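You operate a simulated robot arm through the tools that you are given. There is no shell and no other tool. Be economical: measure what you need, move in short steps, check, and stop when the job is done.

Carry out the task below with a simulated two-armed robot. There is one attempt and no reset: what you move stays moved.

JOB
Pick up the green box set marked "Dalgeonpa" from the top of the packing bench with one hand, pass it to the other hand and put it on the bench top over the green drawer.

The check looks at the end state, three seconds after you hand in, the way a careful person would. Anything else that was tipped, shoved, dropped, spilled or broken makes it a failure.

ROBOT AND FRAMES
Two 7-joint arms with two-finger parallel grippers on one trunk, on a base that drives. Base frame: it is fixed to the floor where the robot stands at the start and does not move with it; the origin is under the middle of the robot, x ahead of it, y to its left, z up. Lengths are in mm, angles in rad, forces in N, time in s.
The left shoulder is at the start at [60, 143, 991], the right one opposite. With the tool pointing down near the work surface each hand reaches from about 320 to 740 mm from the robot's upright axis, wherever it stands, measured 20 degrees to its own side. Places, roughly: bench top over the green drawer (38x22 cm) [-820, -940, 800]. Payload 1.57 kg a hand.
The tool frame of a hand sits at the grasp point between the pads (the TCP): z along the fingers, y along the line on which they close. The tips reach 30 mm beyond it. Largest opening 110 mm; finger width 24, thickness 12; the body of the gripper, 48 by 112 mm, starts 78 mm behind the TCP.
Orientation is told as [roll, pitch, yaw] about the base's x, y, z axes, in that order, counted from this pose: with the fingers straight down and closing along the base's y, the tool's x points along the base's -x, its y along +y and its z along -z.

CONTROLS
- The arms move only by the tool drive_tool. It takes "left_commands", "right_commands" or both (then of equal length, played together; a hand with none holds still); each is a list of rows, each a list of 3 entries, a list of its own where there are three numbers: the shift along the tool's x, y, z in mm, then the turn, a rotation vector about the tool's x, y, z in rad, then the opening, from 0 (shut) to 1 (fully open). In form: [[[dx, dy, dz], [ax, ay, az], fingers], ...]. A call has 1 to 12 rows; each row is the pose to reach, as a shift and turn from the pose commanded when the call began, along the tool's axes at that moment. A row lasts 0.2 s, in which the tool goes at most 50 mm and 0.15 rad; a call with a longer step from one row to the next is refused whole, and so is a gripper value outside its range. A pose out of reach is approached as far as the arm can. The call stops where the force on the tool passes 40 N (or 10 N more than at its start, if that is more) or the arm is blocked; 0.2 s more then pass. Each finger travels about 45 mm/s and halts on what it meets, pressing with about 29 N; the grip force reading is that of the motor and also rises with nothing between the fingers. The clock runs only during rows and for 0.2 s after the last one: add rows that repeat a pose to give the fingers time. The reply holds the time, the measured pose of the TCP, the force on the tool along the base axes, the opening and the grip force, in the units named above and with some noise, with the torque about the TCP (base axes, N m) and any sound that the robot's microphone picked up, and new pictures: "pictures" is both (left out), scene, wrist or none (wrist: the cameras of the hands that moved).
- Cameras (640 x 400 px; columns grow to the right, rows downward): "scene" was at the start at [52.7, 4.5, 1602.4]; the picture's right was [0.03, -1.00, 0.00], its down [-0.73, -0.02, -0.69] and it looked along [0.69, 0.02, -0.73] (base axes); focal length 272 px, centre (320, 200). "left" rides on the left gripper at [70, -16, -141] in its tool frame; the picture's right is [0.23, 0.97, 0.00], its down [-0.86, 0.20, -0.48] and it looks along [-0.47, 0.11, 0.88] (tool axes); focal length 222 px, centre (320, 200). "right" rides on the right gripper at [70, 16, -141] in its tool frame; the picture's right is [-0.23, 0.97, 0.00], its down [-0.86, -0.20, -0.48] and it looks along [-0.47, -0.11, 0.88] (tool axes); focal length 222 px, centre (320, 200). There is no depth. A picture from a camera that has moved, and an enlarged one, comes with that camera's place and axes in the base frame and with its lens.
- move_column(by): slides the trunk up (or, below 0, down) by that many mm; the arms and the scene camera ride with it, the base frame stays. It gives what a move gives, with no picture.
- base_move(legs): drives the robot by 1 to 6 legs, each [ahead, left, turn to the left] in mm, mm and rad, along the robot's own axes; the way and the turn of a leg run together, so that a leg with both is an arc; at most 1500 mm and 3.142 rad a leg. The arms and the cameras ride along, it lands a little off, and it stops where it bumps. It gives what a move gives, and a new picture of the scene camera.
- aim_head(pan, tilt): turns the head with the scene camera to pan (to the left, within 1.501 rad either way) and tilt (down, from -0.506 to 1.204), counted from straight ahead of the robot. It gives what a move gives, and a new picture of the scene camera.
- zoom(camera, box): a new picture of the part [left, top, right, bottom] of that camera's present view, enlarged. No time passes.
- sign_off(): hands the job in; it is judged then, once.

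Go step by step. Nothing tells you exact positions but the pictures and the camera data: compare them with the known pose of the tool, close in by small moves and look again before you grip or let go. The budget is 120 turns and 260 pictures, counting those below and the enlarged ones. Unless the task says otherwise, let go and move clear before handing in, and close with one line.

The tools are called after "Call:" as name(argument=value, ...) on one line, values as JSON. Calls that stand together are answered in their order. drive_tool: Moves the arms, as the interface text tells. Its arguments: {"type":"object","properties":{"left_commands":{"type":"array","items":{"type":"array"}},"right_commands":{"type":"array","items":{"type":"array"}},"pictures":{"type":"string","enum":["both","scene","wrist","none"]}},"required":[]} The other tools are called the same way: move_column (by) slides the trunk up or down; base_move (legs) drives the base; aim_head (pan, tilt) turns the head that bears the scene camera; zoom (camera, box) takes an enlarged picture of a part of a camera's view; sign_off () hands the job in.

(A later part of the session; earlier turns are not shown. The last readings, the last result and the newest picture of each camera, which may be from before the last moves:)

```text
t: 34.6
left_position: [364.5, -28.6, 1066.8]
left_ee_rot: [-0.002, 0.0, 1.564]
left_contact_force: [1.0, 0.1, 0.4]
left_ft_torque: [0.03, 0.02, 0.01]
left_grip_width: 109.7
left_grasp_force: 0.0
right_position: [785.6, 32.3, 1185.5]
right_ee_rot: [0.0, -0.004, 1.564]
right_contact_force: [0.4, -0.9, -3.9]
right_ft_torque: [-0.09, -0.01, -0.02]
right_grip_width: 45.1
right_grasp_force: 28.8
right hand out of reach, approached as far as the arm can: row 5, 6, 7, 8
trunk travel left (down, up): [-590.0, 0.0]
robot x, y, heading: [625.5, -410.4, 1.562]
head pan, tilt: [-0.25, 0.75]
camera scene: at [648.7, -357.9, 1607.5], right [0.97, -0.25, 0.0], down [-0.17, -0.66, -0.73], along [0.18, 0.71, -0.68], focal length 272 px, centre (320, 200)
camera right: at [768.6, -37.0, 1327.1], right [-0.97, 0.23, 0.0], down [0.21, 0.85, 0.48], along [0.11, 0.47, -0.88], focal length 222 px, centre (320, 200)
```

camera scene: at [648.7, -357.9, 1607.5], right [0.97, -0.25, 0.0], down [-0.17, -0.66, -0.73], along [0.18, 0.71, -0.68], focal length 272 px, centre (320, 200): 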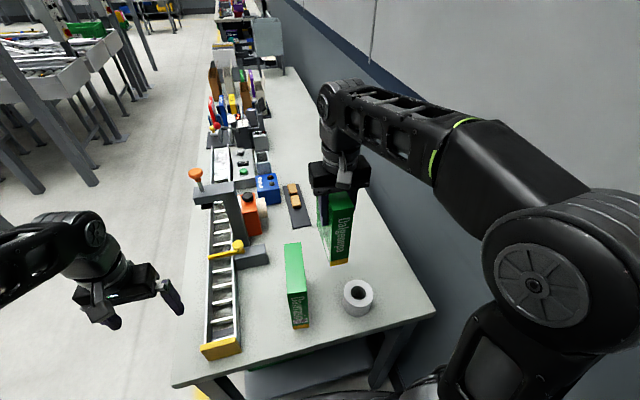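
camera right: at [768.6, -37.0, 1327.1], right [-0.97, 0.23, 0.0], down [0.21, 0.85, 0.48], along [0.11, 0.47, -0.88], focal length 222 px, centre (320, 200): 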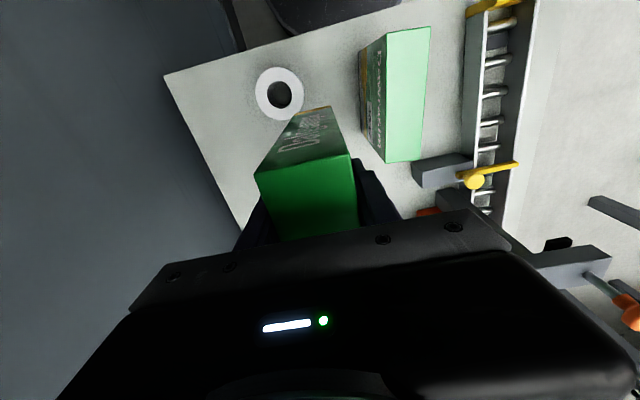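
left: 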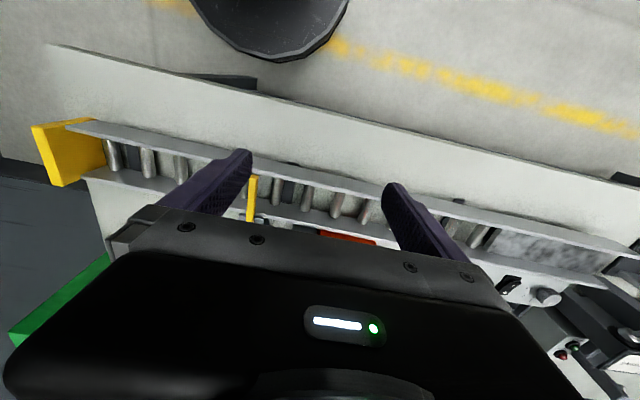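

The box is clear above everything (bottom ≈1045). Backing away into the open floor for the handover.

Call:
base_move(legs=[[-400, 0, 0], [0, 250, 0]])

Call:
aim_head(pan=0.0, tilt=0.8)

```text
t: 38.5
left_position: [109.4, -425.5, 1066.9]
left_ee_rot: [-0.001, 0.001, 1.57]
left_contact_force: [-1.0, 0.2, -0.3]
left_ft_torque: [0.02, -0.03, -0.01]
left_grip_width: 110.1
left_grasp_force: 0.0
right_position: [530.3, -361.6, 1186.2]
right_ee_rot: [0.0, -0.005, 1.568]
right_contact_force: [0.0, 0.1, -3.3]
right_ft_torque: [-0.12, -0.05, -0.03]
right_grip_width: 45.2
right_grasp_force: 29.2
trunk travel left (down, up): [-590.0, 0.0]
robot x, y, heading: [371.6, -807.1, 1.566]
head pan, tilt: [-0.25, 0.75]
camera scene: at [393.9, -752.7, 1607.5], right [0.97, -0.25, 0.0], down [-0.17, -0.66, -0.73], along [0.18, 0.71, -0.68], focal length 272 px, centre (320, 200)
```

scene: 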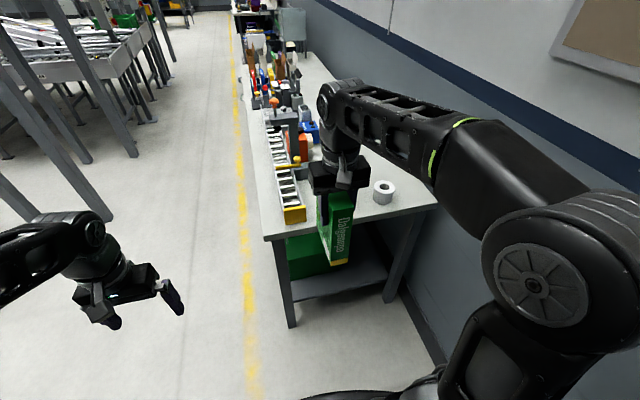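

```text
t: 39.2
left_position: [110.7, -425.3, 1066.2]
left_ee_rot: [-0.001, 0.001, 1.569]
left_contact_force: [-0.3, -0.4, -0.6]
left_ft_torque: [0.01, 0.04, -0.02]
left_grip_width: 110.1
left_grasp_force: 0.1
right_position: [532.2, -361.5, 1186.7]
right_ee_rot: [-0.001, -0.005, 1.567]
right_contact_force: [0.0, 0.0, -3.3]
right_ft_torque: [-0.08, 0.0, 0.02]
right_grip_width: 44.8
right_grasp_force: 28.8
trunk travel left (down, up): [-590.0, 0.0]
robot x, y, heading: [367.6, -805.8, 1.566]
head pan, tilt: [0.0, 0.799]
camera scene: at [375.0, -752.3, 1603.5], right [1.0, 0.0, 0.0], down [0.0, -0.72, -0.7], along [0.0, 0.7, -0.72], focal length 272 px, centre (320, 200)
```

scene: 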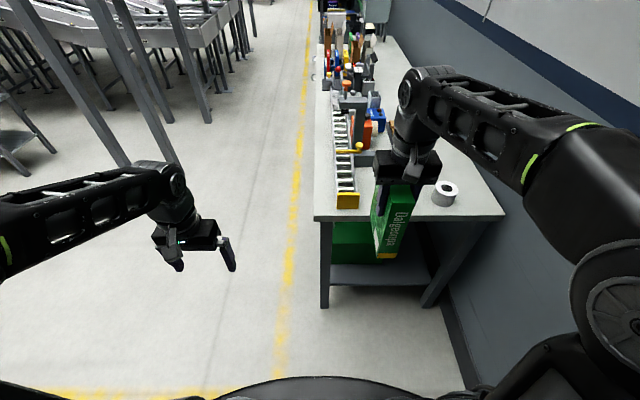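

I'm in open space. Next, the right hand turns the box a quarter turn so its width lies across in front of the chest, with the right hand on its right part, and lowers a little.

Call:
drive_tool(right_commands=[[[-2, 12, 13], [0, 0, -0.143], 0], [[-4, 24, 26], [0, 0, -0.286], 0], [[-7, 36, 40], [0, 0, -0.428], 0], [[-9, 48, 53], [0, 0, -0.571], 0], [[-11, 60, 66], [0, 0, -0.714], 0], [[-14, 71, 80], [0, 0, -0.857], 0], [[-16, 83, 93], [0, 0, -1.0], 0], [[-18, 95, 106], [0, 0, -1.142], 0], [[-20, 107, 119], [0, 0, -1.285], 0], [[-23, 119, 133], [0, 0, -1.428], 0], [[-25, 131, 146], [0, 0, -1.571], 0], [[-25, 131, 146], [0, 0, -1.571], 0]], pictures="both")

```text
t: 41.8
left_position: [109.2, -426.4, 1067.6]
left_ee_rot: [0.001, 0.001, 1.569]
left_contact_force: [0.0, 0.0, 0.5]
left_ft_torque: [-0.03, 0.01, 0.04]
left_grip_width: 110.1
left_grasp_force: 0.1
right_position: [399.6, -335.0, 1042.0]
right_ee_rot: [-0.002, 0.0, 3.141]
right_contact_force: [0.1, -0.3, -3.9]
right_ft_torque: [0.01, -0.1, 0.0]
right_grip_width: 44.9
right_grasp_force: 29.0
trunk travel left (down, up): [-590.0, 0.0]
robot x, y, heading: [372.7, -806.5, 1.569]
head pan, tilt: [0.0, 0.799]
camera scene: at [374.8, -752.5, 1603.5], right [1.0, 0.0, 0.0], down [0.0, -0.72, -0.7], along [0.0, 0.7, -0.72], focal length 272 px, centre (320, 200)
camera right: at [468.9, -352.0, 1182.0], right [-0.23, -0.97, 0.0], down [-0.85, 0.2, 0.48], along [-0.47, 0.11, -0.88], focal length 222 px, centre (320, 200)
```

scene: 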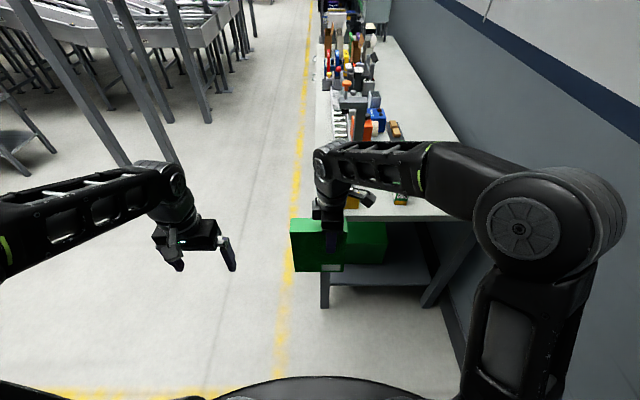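
right: 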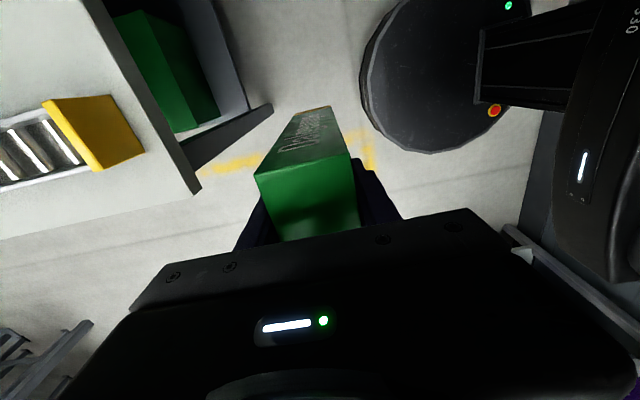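

The box is now presented across, right hand on its right part at (400, -335, 1042), with its left part free. Now the left hand turns a quarter turn the other way and goes to a staging point to the left.

Call:
drive_tool(left_commands=[[[-8, -9, -6], [0, 0, 0.143], 1], [[-16, -18, -12], [0, 0, 0.286], 1], [[-25, -27, -18], [0, 0, 0.428], 1], [[-33, -36, -24], [0, 0, 0.571], 1], [[-41, -45, -30], [0, 0, 0.714], 1], [[-50, -54, -36], [0, 0, 0.857], 1], [[-58, -63, -42], [0, 0, 1.0], 1], [[-66, -72, -48], [0, 0, 1.142], 1], [[-75, -81, -54], [0, 0, 1.285], 1], [[-83, -90, -60], [0, 0, 1.428], 1], [[-91, -100, -62], [0, 0, 1.571], 1], [[-91, -100, -62], [0, 0, 1.571], 1]], pictures="both")

```text
t: 44.4
left_position: [210.5, -335.3, 1128.8]
left_ee_rot: [0.0, 0.001, -0.004]
left_contact_force: [0.0, 0.2, 0.7]
left_ft_torque: [0.02, -0.02, 0.04]
left_grip_width: 110.2
left_grasp_force: 0.0
right_position: [399.1, -336.1, 1041.5]
right_ee_rot: [-0.003, 0.0, 3.14]
right_contact_force: [0.2, 0.7, -3.0]
right_ft_torque: [-0.01, -0.12, -0.01]
right_grip_width: 45.2
right_grasp_force: 28.8
trunk travel left (down, up): [-590.0, 0.0]
robot x, y, heading: [370.0, -805.5, 1.572]
head pan, tilt: [0.0, 0.799]
camera scene: at [374.5, -752.5, 1603.5], right [1.0, 0.0, 0.0], down [0.0, -0.72, -0.7], along [0.0, 0.7, -0.72], focal length 272 px, centre (320, 200)
camera left: at [141.8, -350.5, 1268.6], right [-0.22, 0.97, 0.0], down [0.86, 0.2, 0.48], along [0.47, 0.11, -0.88], focal length 222 px, centre (320, 200)
```

scene: 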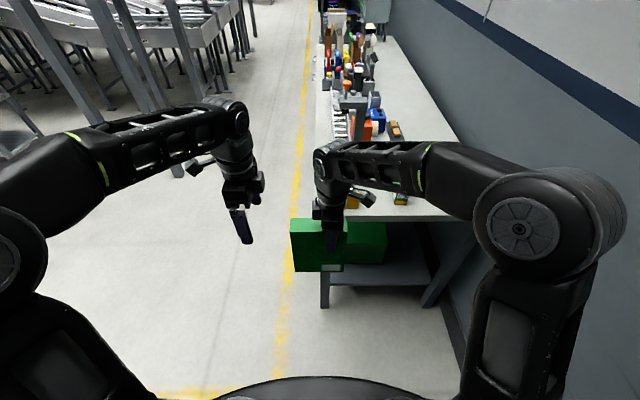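
left: 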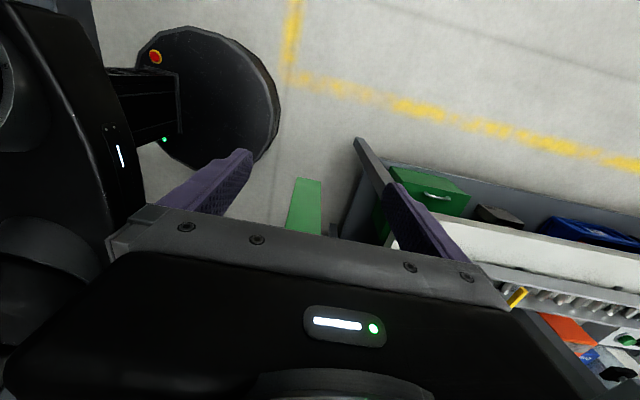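

Box estimate: centre x≈369, left edge ≈300, top ≈1093. I tilt the left hand outward by 0.5 rad and bring it to the approach point.

Call:
drive_tool(left_commands=[[[0, 0, -9], [0, -0.125, 0], 1], [[-10, 0, -9], [0, -0.25, 0], 1], [[-30, 0, -9], [0, -0.375, 0], 1], [[-55, 0, -9], [0, -0.5, 0], 1], [[-76, 0, -9], [0, -0.5, 0], 1], [[-76, 0, -9], [0, -0.5, 0], 1]], pictures="both")

Call:
zoom(camera="right", box=[0, 0, 640, 400])

Call:
zoom(camera="scene", box=[180, 100, 420, 300])

```text
t: 45.8
left_position: [286.7, -335.5, 1137.6]
left_ee_rot: [-0.003, -0.502, -0.001]
left_contact_force: [-0.2, 0.5, -0.9]
left_ft_torque: [-0.02, -0.02, 0.0]
left_grip_width: 110.1
left_grasp_force: 0.1
right_position: [398.8, -335.4, 1041.1]
right_ee_rot: [-0.004, 0.002, 3.14]
right_contact_force: [0.8, 0.4, -4.3]
right_ft_torque: [0.03, -0.11, 0.03]
right_grip_width: 44.7
right_grasp_force: 29.4
trunk travel left (down, up): [-590.0, 0.0]
robot x, y, heading: [372.5, -805.4, 1.57]
head pan, tilt: [0.0, 0.799]
camera scene: at [374.2, -752.3, 1603.5], right [1.0, 0.0, 0.0], down [0.0, -0.72, -0.7], along [0.0, 0.7, -0.72], focal length 272 px, centre (320, 200)
camera left: at [158.4, -350.8, 1227.7], right [-0.2, 0.97, -0.11], down [0.52, 0.2, 0.83], along [0.83, 0.11, -0.55], focal length 222 px, centre (320, 200)
```

scene: 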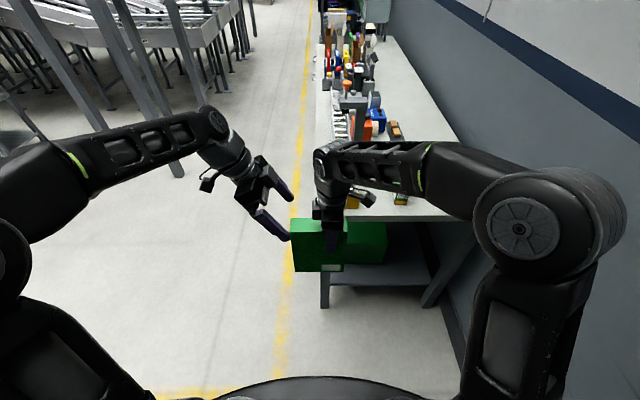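
left: 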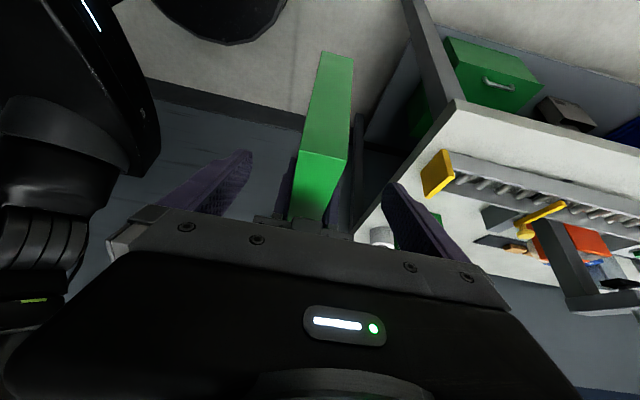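

```text
1.00 times, centred on (320, 200) of right (not enlarged: the box is as wide or as high as the picture)
camera zoom: at [468.5, -352.0, 1182.0], right [-0.23, -0.97, 0.0], down [-0.85, 0.2, 0.48], along [-0.47, 0.11, -0.88], focal length 222 px, centre (320, 200)
```

zoom: 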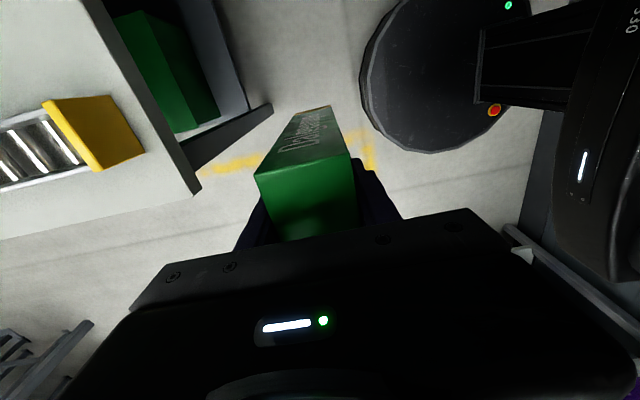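

```text
2.00 times, centred on (300, 200) of scene
camera zoom: at [374.2, -752.3, 1603.5], right [1.0, 0.0, 0.0], down [0.0, -0.72, -0.7], along [0.0, 0.7, -0.72], focal length 544 px, centre (360, 200)
```

zoom: 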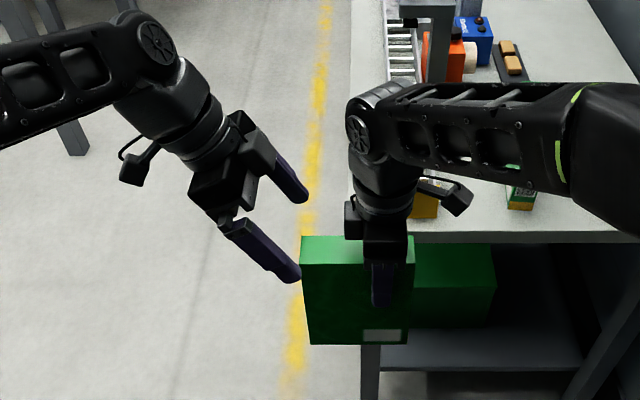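

Left view confirms the box's left end at x≈300, y −357…−313, top ≈1090, centred between the left fingers. Advancing along the tool axis with watch on force.

Call:
drive_tool(left_commands=[[[0, 0, 25], [0, 0, 0], 1], [[0, 0, 50], [0, 0, 0], 1], [[0, 0, 75], [0, 0, 0], 1], [[0, 0, 96], [0, 0, 0], 1], [[0, 0, 96], [0, 0, 0], 1]], pictures="both")

Call:
zoom(camera="scene", box=[220, 140, 400, 290])

```text
t: 47.0
left_position: [331.0, -334.9, 1053.3]
left_ee_rot: [0.0, -0.501, -0.002]
left_contact_force: [-0.8, 0.0, -0.4]
left_ft_torque: [0.01, -0.02, -0.01]
left_grip_width: 110.1
left_grasp_force: 0.0
right_position: [400.3, -335.8, 1040.9]
right_ee_rot: [-0.003, 0.0, 3.14]
right_contact_force: [-0.2, 0.4, -4.4]
right_ft_torque: [-0.01, -0.08, 0.0]
right_grip_width: 44.6
right_grasp_force: 28.7
trunk travel left (down, up): [-590.0, 0.0]
robot x, y, heading: [371.5, -808.0, 1.569]
head pan, tilt: [0.0, 0.799]
camera scene: at [374.6, -752.4, 1603.5], right [1.0, 0.0, 0.0], down [0.0, -0.72, -0.7], along [0.0, 0.7, -0.72], focal length 272 px, centre (320, 200)
camera left: at [203.8, -350.0, 1144.2], right [-0.2, 0.97, -0.11], down [0.52, 0.2, 0.83], along [0.83, 0.11, -0.55], focal length 222 px, centre (320, 200)
```

scene: 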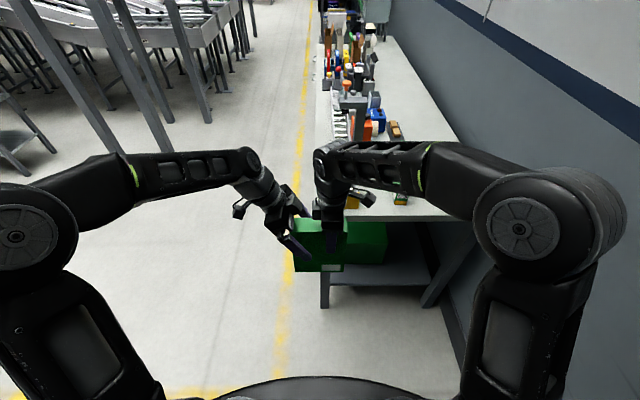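
left: 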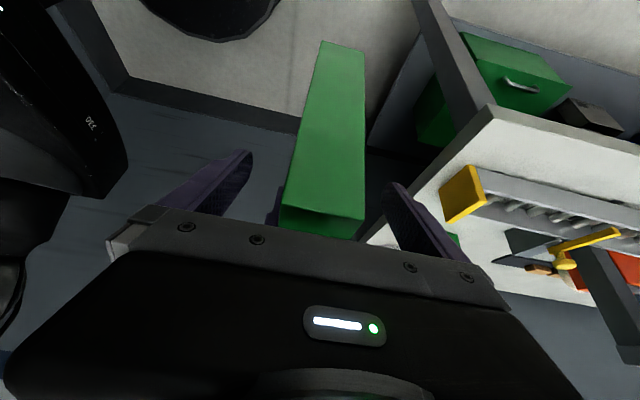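

```text
2.67 times, centred on (310, 215) of scene
camera zoom: at [374.6, -752.4, 1603.5], right [1.0, 0.0, 0.0], down [0.0, -0.72, -0.7], along [0.0, 0.7, -0.72], focal length 726 px, centre (347, 160)
```

zoom: 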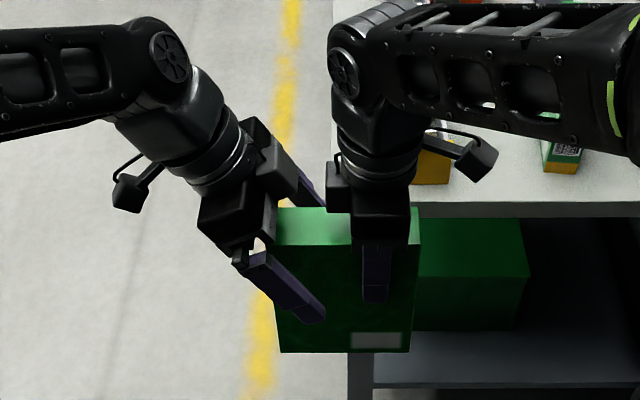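

Both grippers are clear of each other and the left fingers straddle the box. Closing the left fingers.

Call:
drive_tool(left_commands=[[[0, 0, 0], [0, 0, 0], 0.6], [[0, 0, 0], [0, 0, 0], 0.4], [[0, 0, 0], [0, 0, 0], 0.3], [[0, 0, 0], [0, 0, 0], 0.2], [[0, 0, 0], [0, 0, 0], 0.1], [[0, 0, 0], [0, 0, 0], 0], [[0, 0, 0], [0, 0, 0], 0], [[0, 0, 0], [0, 0, 0], 0], [[0, 0, 0], [0, 0, 0], 0]], pictures="both")

```text
t: 49.0
left_position: [331.4, -334.4, 1054.8]
left_ee_rot: [-0.002, -0.501, -0.002]
left_contact_force: [-1.2, -11.1, 2.2]
left_ft_torque: [1.22, -0.5, 0.08]
left_grip_width: 44.9
left_grasp_force: 28.9
right_position: [399.9, -336.2, 1041.0]
right_ee_rot: [-0.003, -0.001, 3.138]
right_contact_force: [0.7, 11.2, -6.0]
right_ft_torque: [-1.37, 0.27, -0.82]
right_grip_width: 45.0
right_grasp_force: 28.9
trunk travel left (down, up): [-590.0, 0.0]
robot x, y, heading: [373.2, -807.4, 1.57]
head pan, tilt: [0.0, 0.799]
camera scene: at [374.7, -752.2, 1603.5], right [1.0, 0.0, 0.0], down [0.0, -0.72, -0.7], along [0.0, 0.7, -0.72], focal length 272 px, centre (320, 200)
camera left: at [203.9, -350.0, 1144.3], right [-0.2, 0.97, -0.11], down [0.52, 0.2, 0.83], along [0.83, 0.1, -0.55], focal length 222 px, centre (320, 200)
```

scene: 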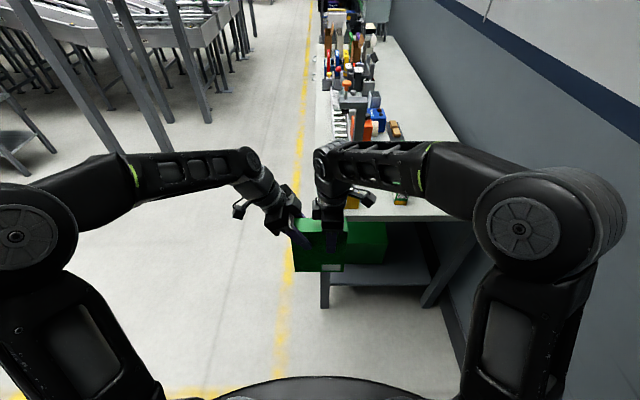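
left: 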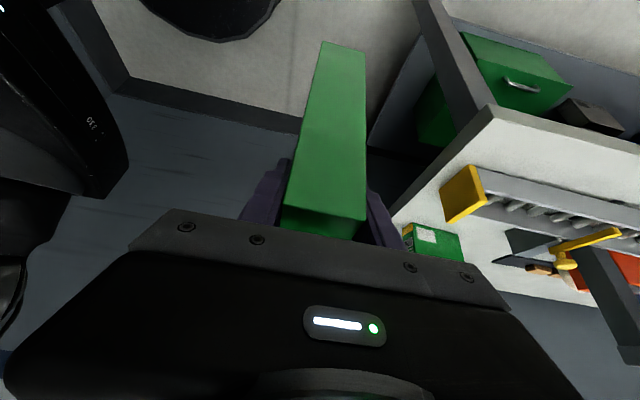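

Both hands hold it firmly (45 mm, 29 N each). Releasing the right hand, leaving it in place at first.

Call:
drive_tool(right_commands=[[[0, 0, 0], [0, 0, 0], 0.5], [[0, 0, 0], [0, 0, 0], 0.8], [[0, 0, 0], [0, 0, 0], 0.8], [[0, 0, 0], [0, 0, 0], 0.8]], pictures="both")

```text
t: 50.0
left_position: [332.8, -334.0, 1055.0]
left_ee_rot: [0.002, -0.501, -0.001]
left_contact_force: [1.3, 0.2, 0.2]
left_ft_torque: [-0.02, 0.16, 0.03]
left_grip_width: 45.1
left_grasp_force: 28.8
right_position: [399.9, -335.7, 1040.6]
right_ee_rot: [-0.003, 0.0, 3.138]
right_contact_force: [0.5, -0.6, 0.3]
right_ft_torque: [0.01, 0.01, 0.05]
right_grip_width: 88.1
right_grasp_force: 0.1
trunk travel left (down, up): [-590.0, 0.0]
robot x, y, heading: [374.6, -802.1, 1.57]
head pan, tilt: [0.0, 0.799]
camera scene: at [374.7, -752.2, 1603.5], right [1.0, 0.0, 0.0], down [0.0, -0.72, -0.7], along [0.0, 0.7, -0.72], focal length 272 px, centre (320, 200)
camera right: at [468.9, -352.0, 1182.0], right [-0.23, -0.97, 0.0], down [-0.85, 0.2, 0.48], along [-0.47, 0.11, -0.88], focal length 222 px, centre (320, 200)
```

scene: 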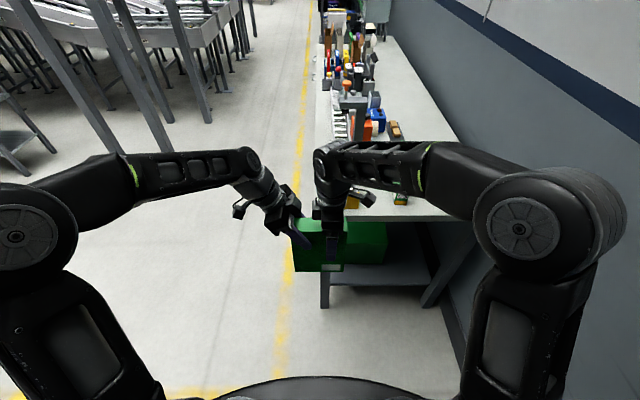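
right: 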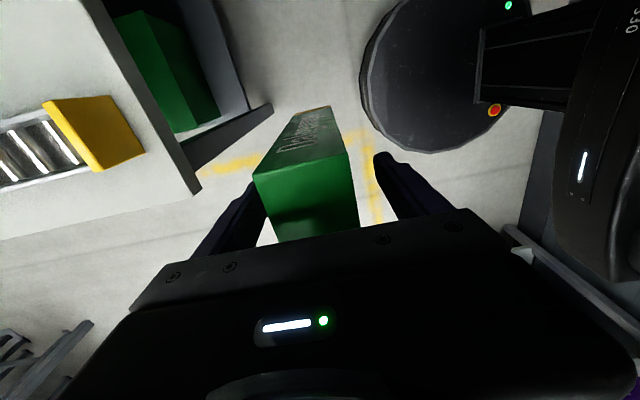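

The left hand alone appears to hold the box. Raising the right hand straight up and out to the right.

Call:
drive_tool(right_commands=[[[0, 0, -15], [0, 0, 0], 0.9], [[0, 0, -45], [0, 0, 0], 0.9], [[0, 0, -85], [0, 0, 0], 0.9], [[10, 0, -125], [0, 0, 0], 0.9], [[50, 0, -140], [0, 0, 0], 0.9], [[95, 0, -140], [0, 0, 0], 0.9], [[140, 0, -140], [0, 0, 0], 0.9], [[140, 0, -140], [0, 0, 0], 0.9]], pictures="scene")

```text
t: 51.8
left_position: [332.4, -333.4, 1054.9]
left_ee_rot: [-0.003, -0.498, -0.002]
left_contact_force: [0.2, -0.3, 1.6]
left_ft_torque: [0.01, 0.14, 0.02]
left_grip_width: 44.9
left_grasp_force: 29.4
right_position: [540.9, -337.0, 1181.9]
right_ee_rot: [-0.004, 0.001, 3.141]
right_contact_force: [0.3, 0.0, -1.1]
right_ft_torque: [0.02, -0.02, 0.06]
right_grip_width: 99.1
right_grasp_force: 0.1
right hand out of reach, approached as far as the arm can: row 5
trunk travel left (down, up): [-590.0, 0.0]
robot x, y, heading: [367.8, -804.0, 1.567]
head pan, tilt: [0.0, 0.799]
camera scene: at [375.0, -751.9, 1603.5], right [1.0, 0.0, 0.0], down [0.0, -0.72, -0.7], along [0.0, 0.7, -0.72], focal length 272 px, centre (320, 200)
```

scene: 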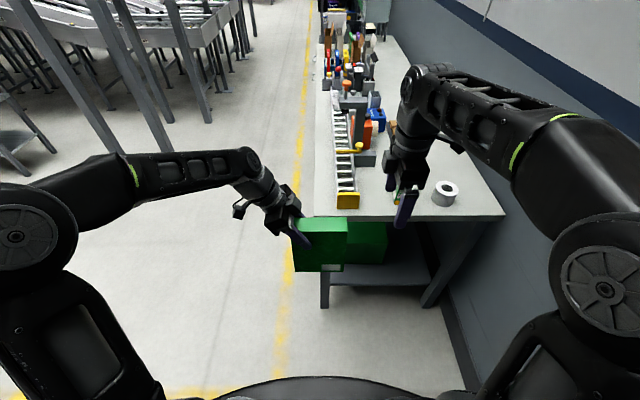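

Handover done; the left hand holds the box steadily. Now I look left (toward -x) at the destination bench.

Call:
aim_head(pan=1.5, tilt=0.45)

Call:
zoom(camera="scene", box=[160, 60, 480, 260])

```text
t: 53.4
left_position: [332.3, -333.9, 1053.3]
left_ee_rot: [0.0, -0.501, -0.002]
left_contact_force: [0.1, 0.3, 0.8]
left_ft_torque: [0.02, 0.16, -0.02]
left_grip_width: 44.9
left_grasp_force: 29.3
right_position: [539.4, -337.4, 1181.9]
right_ee_rot: [-0.002, 0.001, 3.14]
right_contact_force: [-0.2, -0.3, 0.4]
right_ft_torque: [0.0, 0.02, 0.02]
right_grip_width: 98.8
right_grasp_force: 0.1
trunk travel left (down, up): [-590.0, 0.0]
robot x, y, heading: [377.6, -803.8, 1.57]
head pan, tilt: [1.499, 0.45]
camera scene: at [282.8, -826.1, 1633.9], right [0.07, 1.0, 0.0], down [0.43, -0.03, -0.9], along [-0.9, 0.07, -0.44], focal length 272 px, centre (320, 200)
```

scene: 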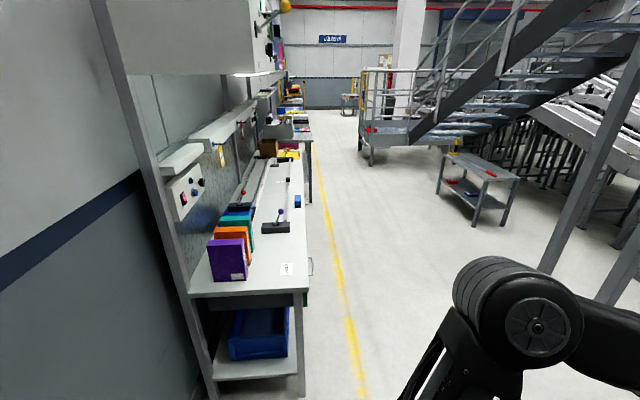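

```text
2.00 times, centred on (320, 160) of scene
camera zoom: at [282.8, -826.1, 1633.9], right [0.07, 1.0, 0.0], down [0.43, -0.03, -0.9], along [-0.9, 0.07, -0.44], focal length 544 px, centre (320, 280)
```

zoom: 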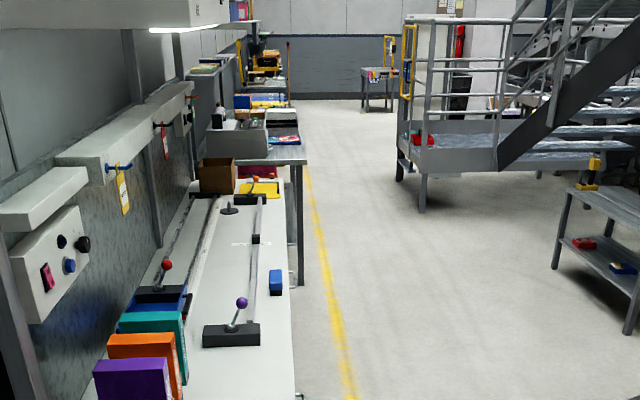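

The area over the drawer (x −1010…−630, y −1050…−830) holds only a flat label near its front; books stand behind, a joystick block beyond. I'll drive there through open floor, checking midway.

Call:
zoom(camera="scene", box=[180, 180, 340, 300])

Call:
base_move(legs=[[0, 0, 1.571], [300, 0, 0], [0, -430, 0]])

Call:
aim_head(pan=0.6, tilt=0.6)

```text
3.33 times, centred on (260, 240) of scene
camera zoom: at [282.8, -826.1, 1633.9], right [0.07, 1.0, 0.0], down [0.43, -0.03, -0.9], along [-0.9, 0.07, -0.44], focal length 907 px, centre (520, 67)
```

zoom: 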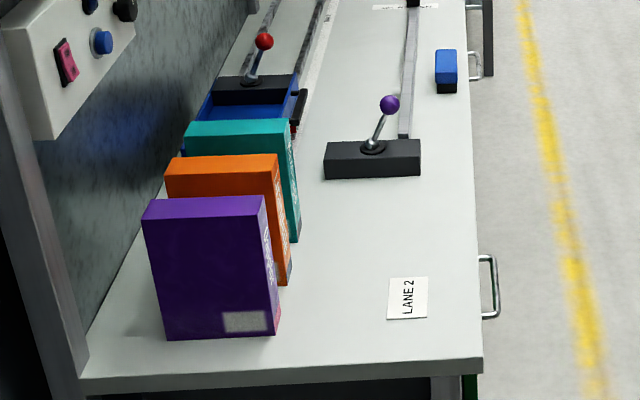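

```text
t: 61.5
left_position: [-390.3, -410.0, 1054.4]
left_ee_rot: [0.0, -0.5, 1.569]
left_contact_force: [0.9, 0.5, -0.2]
left_ft_torque: [-0.2, -0.01, 0.02]
left_grip_width: 45.2
left_grasp_force: 28.4
right_position: [-387.7, -202.2, 1182.5]
right_ee_rot: [-0.004, 0.0, -1.575]
right_contact_force: [-1.6, 0.2, 0.3]
right_ft_torque: [-0.02, -0.04, 0.02]
right_grip_width: 98.9
right_grasp_force: 0.0
trunk travel left (down, up): [-590.0, 0.0]
robot x, y, heading: [82.0, -372.7, 3.14]
head pan, tilt: [1.499, 0.45]
camera scene: at [105.0, -460.7, 1634.0], right [-1.0, 0.08, 0.0], down [0.03, 0.43, -0.9], along [-0.07, -0.9, -0.43], focal length 272 px, centre (320, 200)
```

scene: 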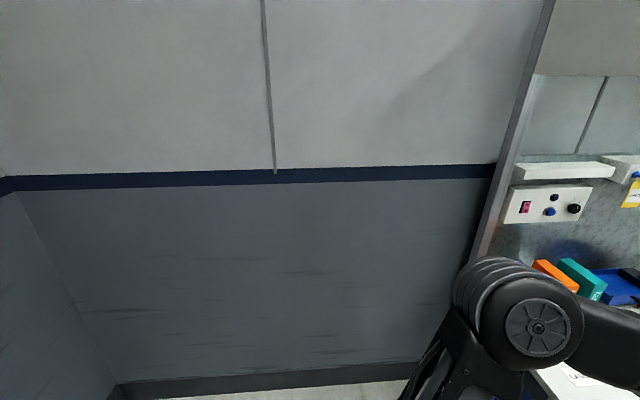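

```text
t: 62.7
left_position: [-391.0, -410.7, 1054.6]
left_ee_rot: [0.0, -0.501, 1.568]
left_contact_force: [-0.1, 0.4, 0.3]
left_ft_torque: [-0.1, 0.04, 0.0]
left_grip_width: 44.9
left_grasp_force: 29.1
right_position: [-387.8, -202.8, 1180.8]
right_ee_rot: [-0.002, 0.001, -1.575]
right_contact_force: [0.5, -0.6, 0.1]
right_ft_torque: [0.0, 0.0, -0.03]
right_grip_width: 98.7
right_grasp_force: 0.1
trunk travel left (down, up): [-590.0, 0.0]
robot x, y, heading: [78.1, -368.0, 3.137]
head pan, tilt: [0.6, 0.6]
camera scene: at [38.9, -419.7, 1620.4], right [-0.56, 0.83, 0.0], down [0.47, 0.32, -0.82], along [-0.68, -0.46, -0.57], focal length 272 px, centre (320, 200)
```

scene: 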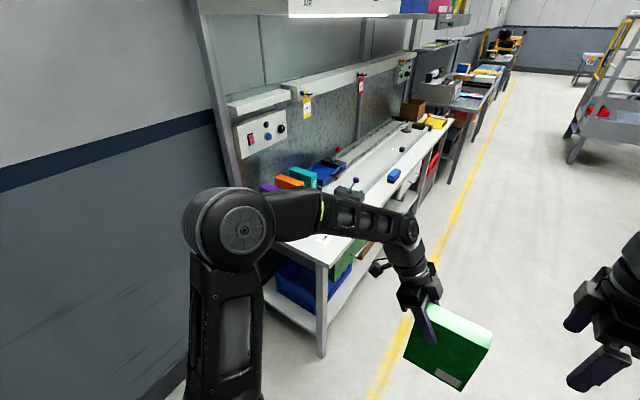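

Call:
zoom(camera="scene", box=[250, 150, 410, 270])

```text
3.33 times, centred on (330, 210) of scene
camera zoom: at [38.9, -419.7, 1620.4], right [-0.56, 0.83, 0.0], down [0.47, 0.32, -0.82], along [-0.68, -0.46, -0.57], focal length 907 px, centre (287, 167)
```

zoom: 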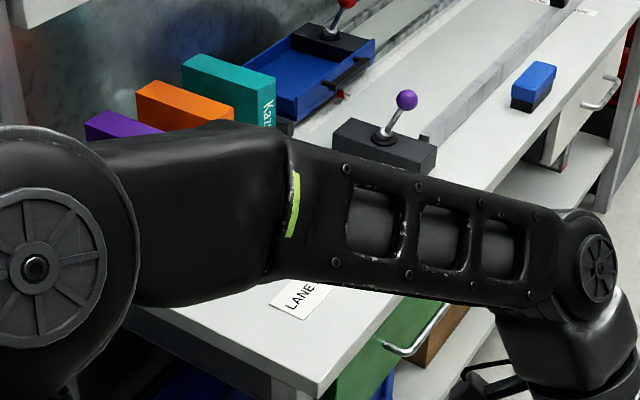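

Bench corner triangulates to about (−600, −809, 790). I'll aim for box centre (−835, −935), clear of the label (x≈−720), the joystick block (x<−1030) and the books (y<−1070). Driving along the bench, then turning to it.

Call:
base_move(legs=[[918, 0, 0]])

Call:
base_move(legs=[[0, 0, 1.571]])

Call:
aim_head(pan=0.0, tilt=0.85)

```text
t: 67.5
left_position: [-1306.9, -396.8, 1053.6]
left_ee_rot: [-0.002, -0.503, 1.556]
left_contact_force: [0.0, 0.3, -0.6]
left_ft_torque: [-0.13, -0.01, 0.01]
left_grip_width: 44.7
left_grasp_force: 29.5
right_position: [-1300.7, -190.8, 1182.0]
right_ee_rot: [-0.004, 0.0, -1.583]
right_contact_force: [-0.4, -0.6, 0.4]
right_ft_torque: [-0.02, 0.02, -0.01]
right_grip_width: 99.2
right_grasp_force: 0.2
trunk travel left (down, up): [-590.0, 0.0]
robot x, y, heading: [-834.6, -363.8, 3.128]
head pan, tilt: [0.6, 0.6]
camera scene: at [-877.4, -411.2, 1620.3], right [-0.55, 0.83, 0.0], down [0.47, 0.31, -0.82], along [-0.69, -0.46, -0.57], focal length 272 px, centre (320, 200)
```

scene: 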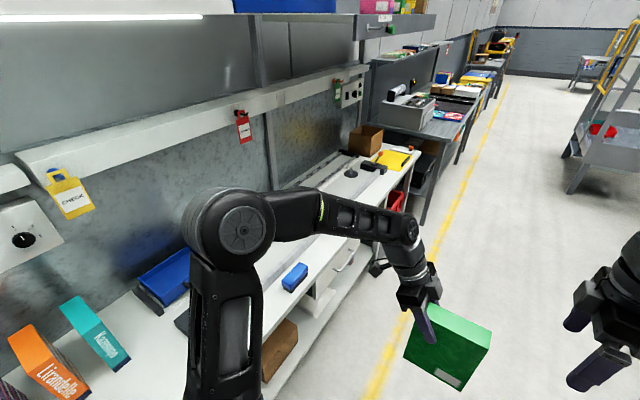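

```text
t: 71.7
left_position: [-811.3, -835.4, 1054.4]
left_ee_rot: [-0.001, -0.501, 3.107]
left_contact_force: [0.1, 0.5, 1.2]
left_ft_torque: [-0.01, -0.13, -0.01]
left_grip_width: 45.2
left_grasp_force: 29.1
right_position: [-1017.8, -826.3, 1183.5]
right_ee_rot: [-0.003, 0.0, -0.033]
right_contact_force: [0.5, 0.8, 0.3]
right_ft_torque: [-0.02, 0.02, 0.0]
right_grip_width: 99.0
right_grasp_force: 0.0
trunk travel left (down, up): [-590.0, 0.0]
robot x, y, heading: [-837.4, -362.8, -1.609]
head pan, tilt: [0.6, 0.6]
camera scene: at [-784.2, -407.0, 1620.4], right [-0.84, -0.54, 0.0], down [-0.3, 0.48, -0.82], along [0.44, -0.7, -0.57], focal length 272 px, centre (320, 200)
```

scene: 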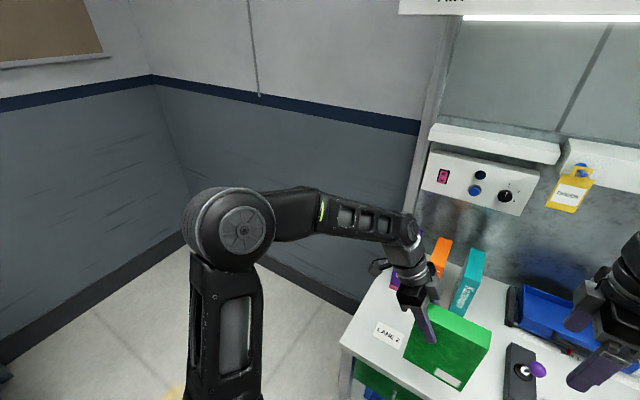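

```text
t: 72.7
left_position: [-811.1, -834.6, 1054.5]
left_ee_rot: [-0.002, -0.501, 3.106]
left_contact_force: [-0.3, 0.2, -0.5]
left_ft_torque: [-0.04, -0.13, 0.03]
left_grip_width: 44.9
left_grasp_force: 29.1
right_position: [-1018.1, -826.2, 1180.4]
right_ee_rot: [-0.004, 0.0, -0.035]
right_contact_force: [-0.2, 0.3, -0.2]
right_ft_torque: [-0.03, -0.03, -0.01]
right_grip_width: 99.3
right_grasp_force: 0.0
trunk travel left (down, up): [-590.0, 0.0]
robot x, y, heading: [-833.8, -364.0, -1.604]
head pan, tilt: [0.0, 0.85]
camera scene: at [-834.4, -410.5, 1599.5], right [-1.0, 0.03, 0.0], down [0.03, 0.75, -0.66], along [-0.02, -0.66, -0.75], focal length 272 px, centre (320, 200)
```

scene: 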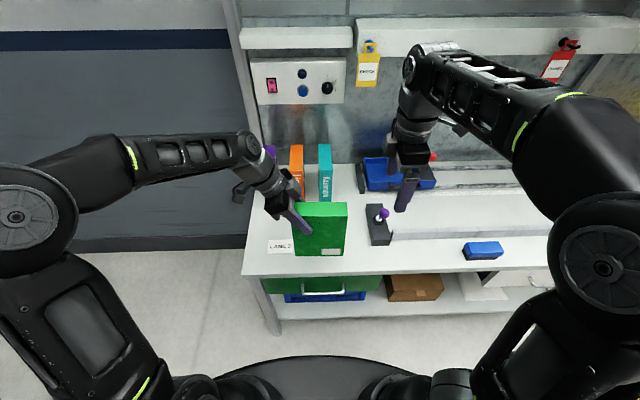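

I'm facing the bench with the box hanging over the front of the drawer area. Correct heading and approach.

Call:
base_move(legs=[[0, 0, 0.034], [85, 0, 0]])

Call:
zoom(camera="scene", box=[220, 120, 420, 280])

Call:
zoom(camera="left", box=[0, 0, 640, 400])

Call:
zoom(camera="right", box=[0, 0, 640, 400])

```text
t: 74.2
left_position: [-795.7, -918.8, 1054.2]
left_ee_rot: [0.0, -0.5, 3.14]
left_contact_force: [-0.4, -0.4, -4.7]
left_ft_torque: [0.01, -0.14, -0.03]
left_grip_width: 45.1
left_grasp_force: 28.6
right_position: [-1003.1, -916.4, 1181.7]
right_ee_rot: [0.0, -0.001, 0.0]
right_contact_force: [0.0, -0.5, 0.0]
right_ft_torque: [0.04, -0.02, 0.03]
right_grip_width: 98.7
right_grasp_force: 0.1
trunk travel left (down, up): [-590.0, 0.0]
robot x, y, heading: [-836.3, -447.7, -1.576]
head pan, tilt: [0.0, 0.85]
camera scene: at [-833.0, -496.3, 1599.4], right [-1.0, 0.0, 0.0], down [0.0, 0.75, -0.66], along [0.0, -0.66, -0.75], focal length 272 px, centre (320, 200)
```

scene: 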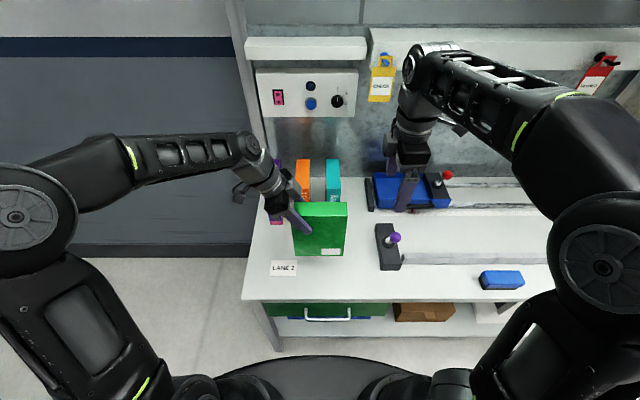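

```text
2.50 times, centred on (320, 200) of scene
camera zoom: at [-833.0, -496.3, 1599.4], right [-1.0, 0.0, 0.0], down [0.0, 0.75, -0.66], along [0.0, -0.66, -0.75], focal length 680 px, centre (320, 200)
```

zoom: 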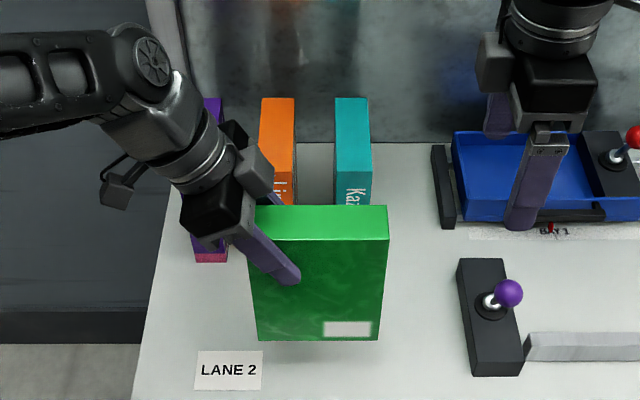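

```text
1.00 times, centred on (320, 200) of left (not enlarged: the box is as wide or as high as the picture)
camera zoom: at [-666.3, -903.4, 1143.6], right [0.2, -0.97, -0.11], down [-0.52, -0.2, 0.83], along [-0.83, -0.11, -0.55], focal length 222 px, centre (320, 200)
```

zoom: 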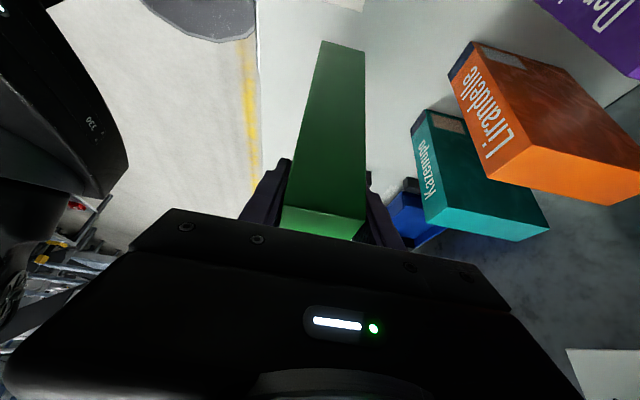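

```text
1.00 times, centred on (320, 200) of right (not enlarged: the box is as wide or as high as the picture)
camera zoom: at [-1073.9, -899.6, 1321.8], right [0.23, 0.97, 0.0], down [0.85, -0.2, 0.48], along [0.47, -0.11, -0.88], focal length 222 px, centre (320, 200)
```

zoom: 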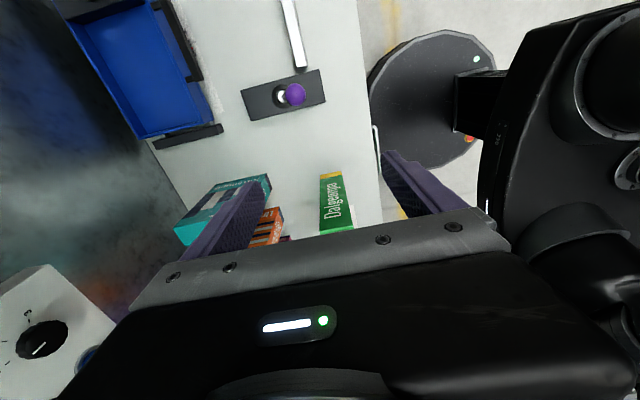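

The box hangs level, bottom near z≈895. I'll shift 25 mm right (away from the LANE 2 label) and 17 mm deeper, then go down most of the way.

Call:
drive_tool(left_commands=[[[-11, 8, 6], [0, 0, 0], 0], [[-22, 17, 12], [0, 0, 0], 0], [[-12.4, 17, 29.6], [0, 0, 0], 0], [[-2.8, 17, 47.1], [0, 0, 0], 0], [[6.7, 17, 64.7], [0, 0, 0], 0], [[11.5, 17, 73.5], [0, 0, 0], 0], [[11.5, 17, 73.5], [0, 0, 0], 0]], pictures="both")

Call:
zoom(camera="scene", box=[220, 160, 420, 320])

Call:
zoom(camera="right", box=[200, 100, 440, 250])

```text
t: 75.8
left_position: [-821.4, -936.3, 983.8]
left_ee_rot: [-0.002, -0.501, 3.14]
left_contact_force: [0.4, 0.3, -3.3]
left_ft_torque: [0.01, -0.13, 0.01]
left_grip_width: 45.2
left_grasp_force: 28.8
right_position: [-1003.5, -916.2, 1181.1]
right_ee_rot: [-0.004, 0.001, -0.003]
right_contact_force: [0.2, 0.8, 0.1]
right_ft_torque: [0.01, -0.01, 0.0]
right_grip_width: 98.8
right_grasp_force: 0.0
trunk travel left (down, up): [-590.0, 0.0]
robot x, y, heading: [-833.7, -446.6, -1.567]
head pan, tilt: [0.0, 0.85]
camera scene: at [-833.0, -494.5, 1599.5], right [-1.0, 0.0, 0.0], down [0.0, 0.75, -0.66], along [0.0, -0.66, -0.75], focal length 272 px, centre (320, 200)
camera left: at [-691.7, -919.5, 1074.0], right [0.2, -0.97, -0.11], down [-0.52, -0.2, 0.83], along [-0.83, -0.11, -0.55], focal length 222 px, centre (320, 200)
```

scene: 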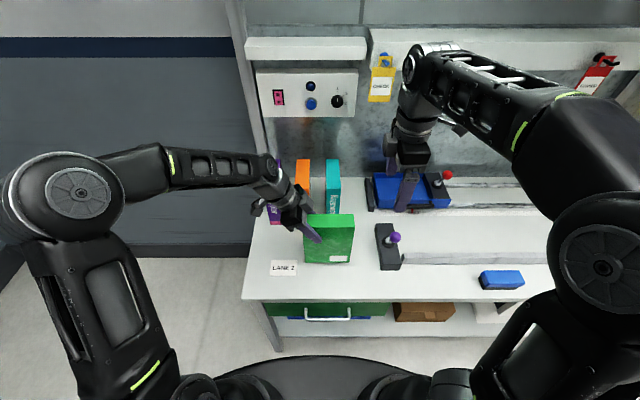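
left: 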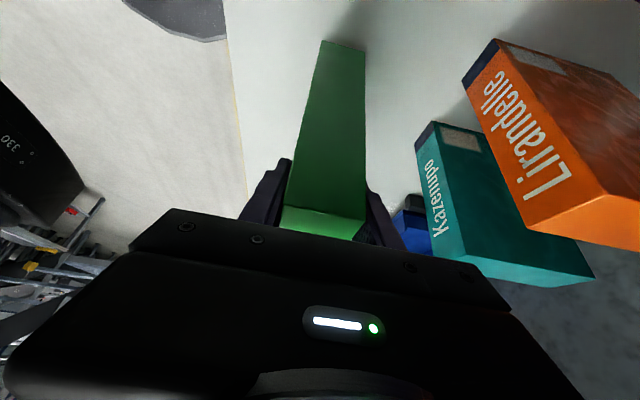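

```text
2.50 times, centred on (320, 240) of scene
camera zoom: at [-833.0, -494.5, 1599.5], right [-1.0, 0.0, 0.0], down [0.0, 0.75, -0.66], along [0.0, -0.66, -0.75], focal length 680 px, centre (320, 100)
```

zoom: 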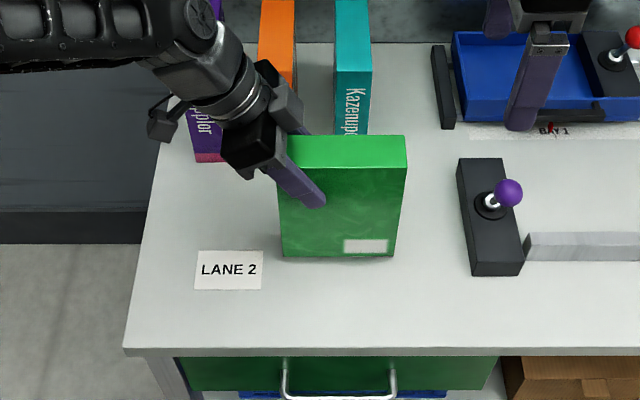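

```text
2.67 times, centred on (320, 175) of right
camera zoom: at [-1073.9, -898.1, 1322.4], right [0.23, 0.97, 0.0], down [0.85, -0.2, 0.48], along [0.47, -0.11, -0.88], focal length 592 px, centre (320, 267)
```

zoom: 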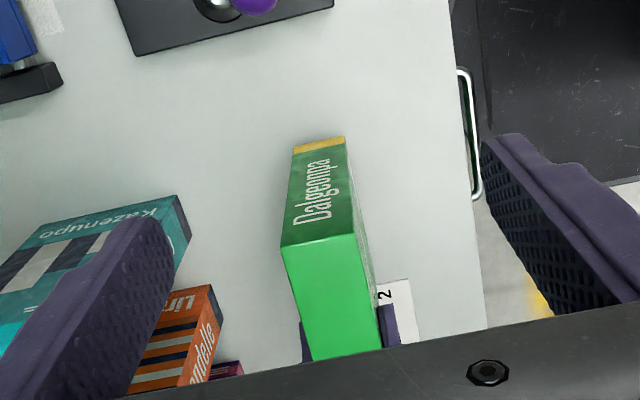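

The box is level and about 30–40 mm above the bench, clear of label, joystick and books. Lowering slowly.

Call:
drive_tool(left_commands=[[[1.2, 0, 2.2], [0, 0, 0], 0], [[2.4, 0, 4.4], [0, 0, 0], 0], [[3.6, 0, 6.6], [0, 0, 0], 0], [[4.8, 0, 8.8], [0, 0, 0], 0], [[6, 0, 11], [0, 0, 0], 0], [[7.2, 0, 13.2], [0, 0, 0], 0], [[8.4, 0, 15.4], [0, 0, 0], 0], [[9.6, 0, 17.6], [0, 0, 0], 0], [[10.8, 0, 19.8], [0, 0, 0], 0], [[12, 0, 22], [0, 0, 0], 0]], pictures="none")

Call:
zoom(camera="scene", box=[270, 190, 390, 280])

```text
t: 78.0
left_position: [-820.5, -935.3, 958.4]
left_ee_rot: [0.0, -0.502, 3.14]
left_contact_force: [0.1, 0.3, -3.5]
left_ft_torque: [0.01, -0.14, -0.01]
left_grip_width: 44.8
left_grasp_force: 28.7
right_position: [-1004.1, -915.0, 1182.3]
right_ee_rot: [-0.003, 0.0, -0.001]
right_contact_force: [-0.8, 0.1, 0.1]
right_ft_torque: [0.02, 0.01, 0.0]
right_grip_width: 99.1
right_grasp_force: 0.2
trunk travel left (down, up): [-590.0, 0.0]
robot x, y, heading: [-835.3, -445.8, -1.572]
head pan, tilt: [0.0, 0.85]
```

```text
4.44 times, centred on (330, 235) of scene
camera zoom: at [-833.0, -494.6, 1599.5], right [-1.0, 0.0, 0.0], down [0.0, 0.75, -0.66], along [0.0, -0.66, -0.75], focal length 1209 px, centre (276, 44)
```

zoom: 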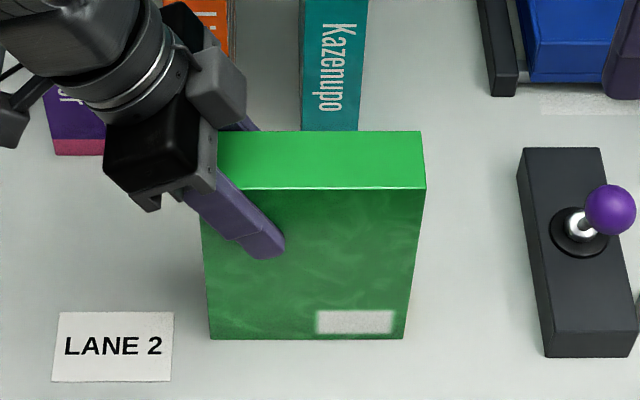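

No contact yet (bottom ≈804). Continue down in 1.5 mm steps until the bench is felt.

Call:
drive_tool(left_commands=[[[0.7, 0, 1.3], [0, 0, 0], 0], [[1.4, 0, 2.6], [0, 0, 0], 0], [[2.1, 0, 3.9], [0, 0, 0], 0], [[2.8, 0, 5.2], [0, 0, 0], 0], [[3.5, 0, 6.5], [0, 0, 0], 0]], pictures="none")

```text
t: 79.2
left_position: [-822.1, -936.0, 954.6]
left_ee_rot: [0.005, -0.503, 3.136]
left_contact_force: [2.9, -0.7, 31.8]
left_ft_torque: [0.73, 0.23, -0.44]
left_grip_width: 45.2
left_grasp_force: 28.7
right_position: [-1003.3, -914.1, 1181.9]
right_ee_rot: [-0.005, 0.0, -0.001]
right_contact_force: [0.2, 0.6, -0.7]
right_ft_torque: [0.0, 0.02, 0.0]
right_grip_width: 99.2
right_grasp_force: 0.1
trunk travel left (down, up): [-590.0, 0.0]
robot x, y, heading: [-837.6, -449.0, -1.569]
head pan, tilt: [0.0, 0.85]
```

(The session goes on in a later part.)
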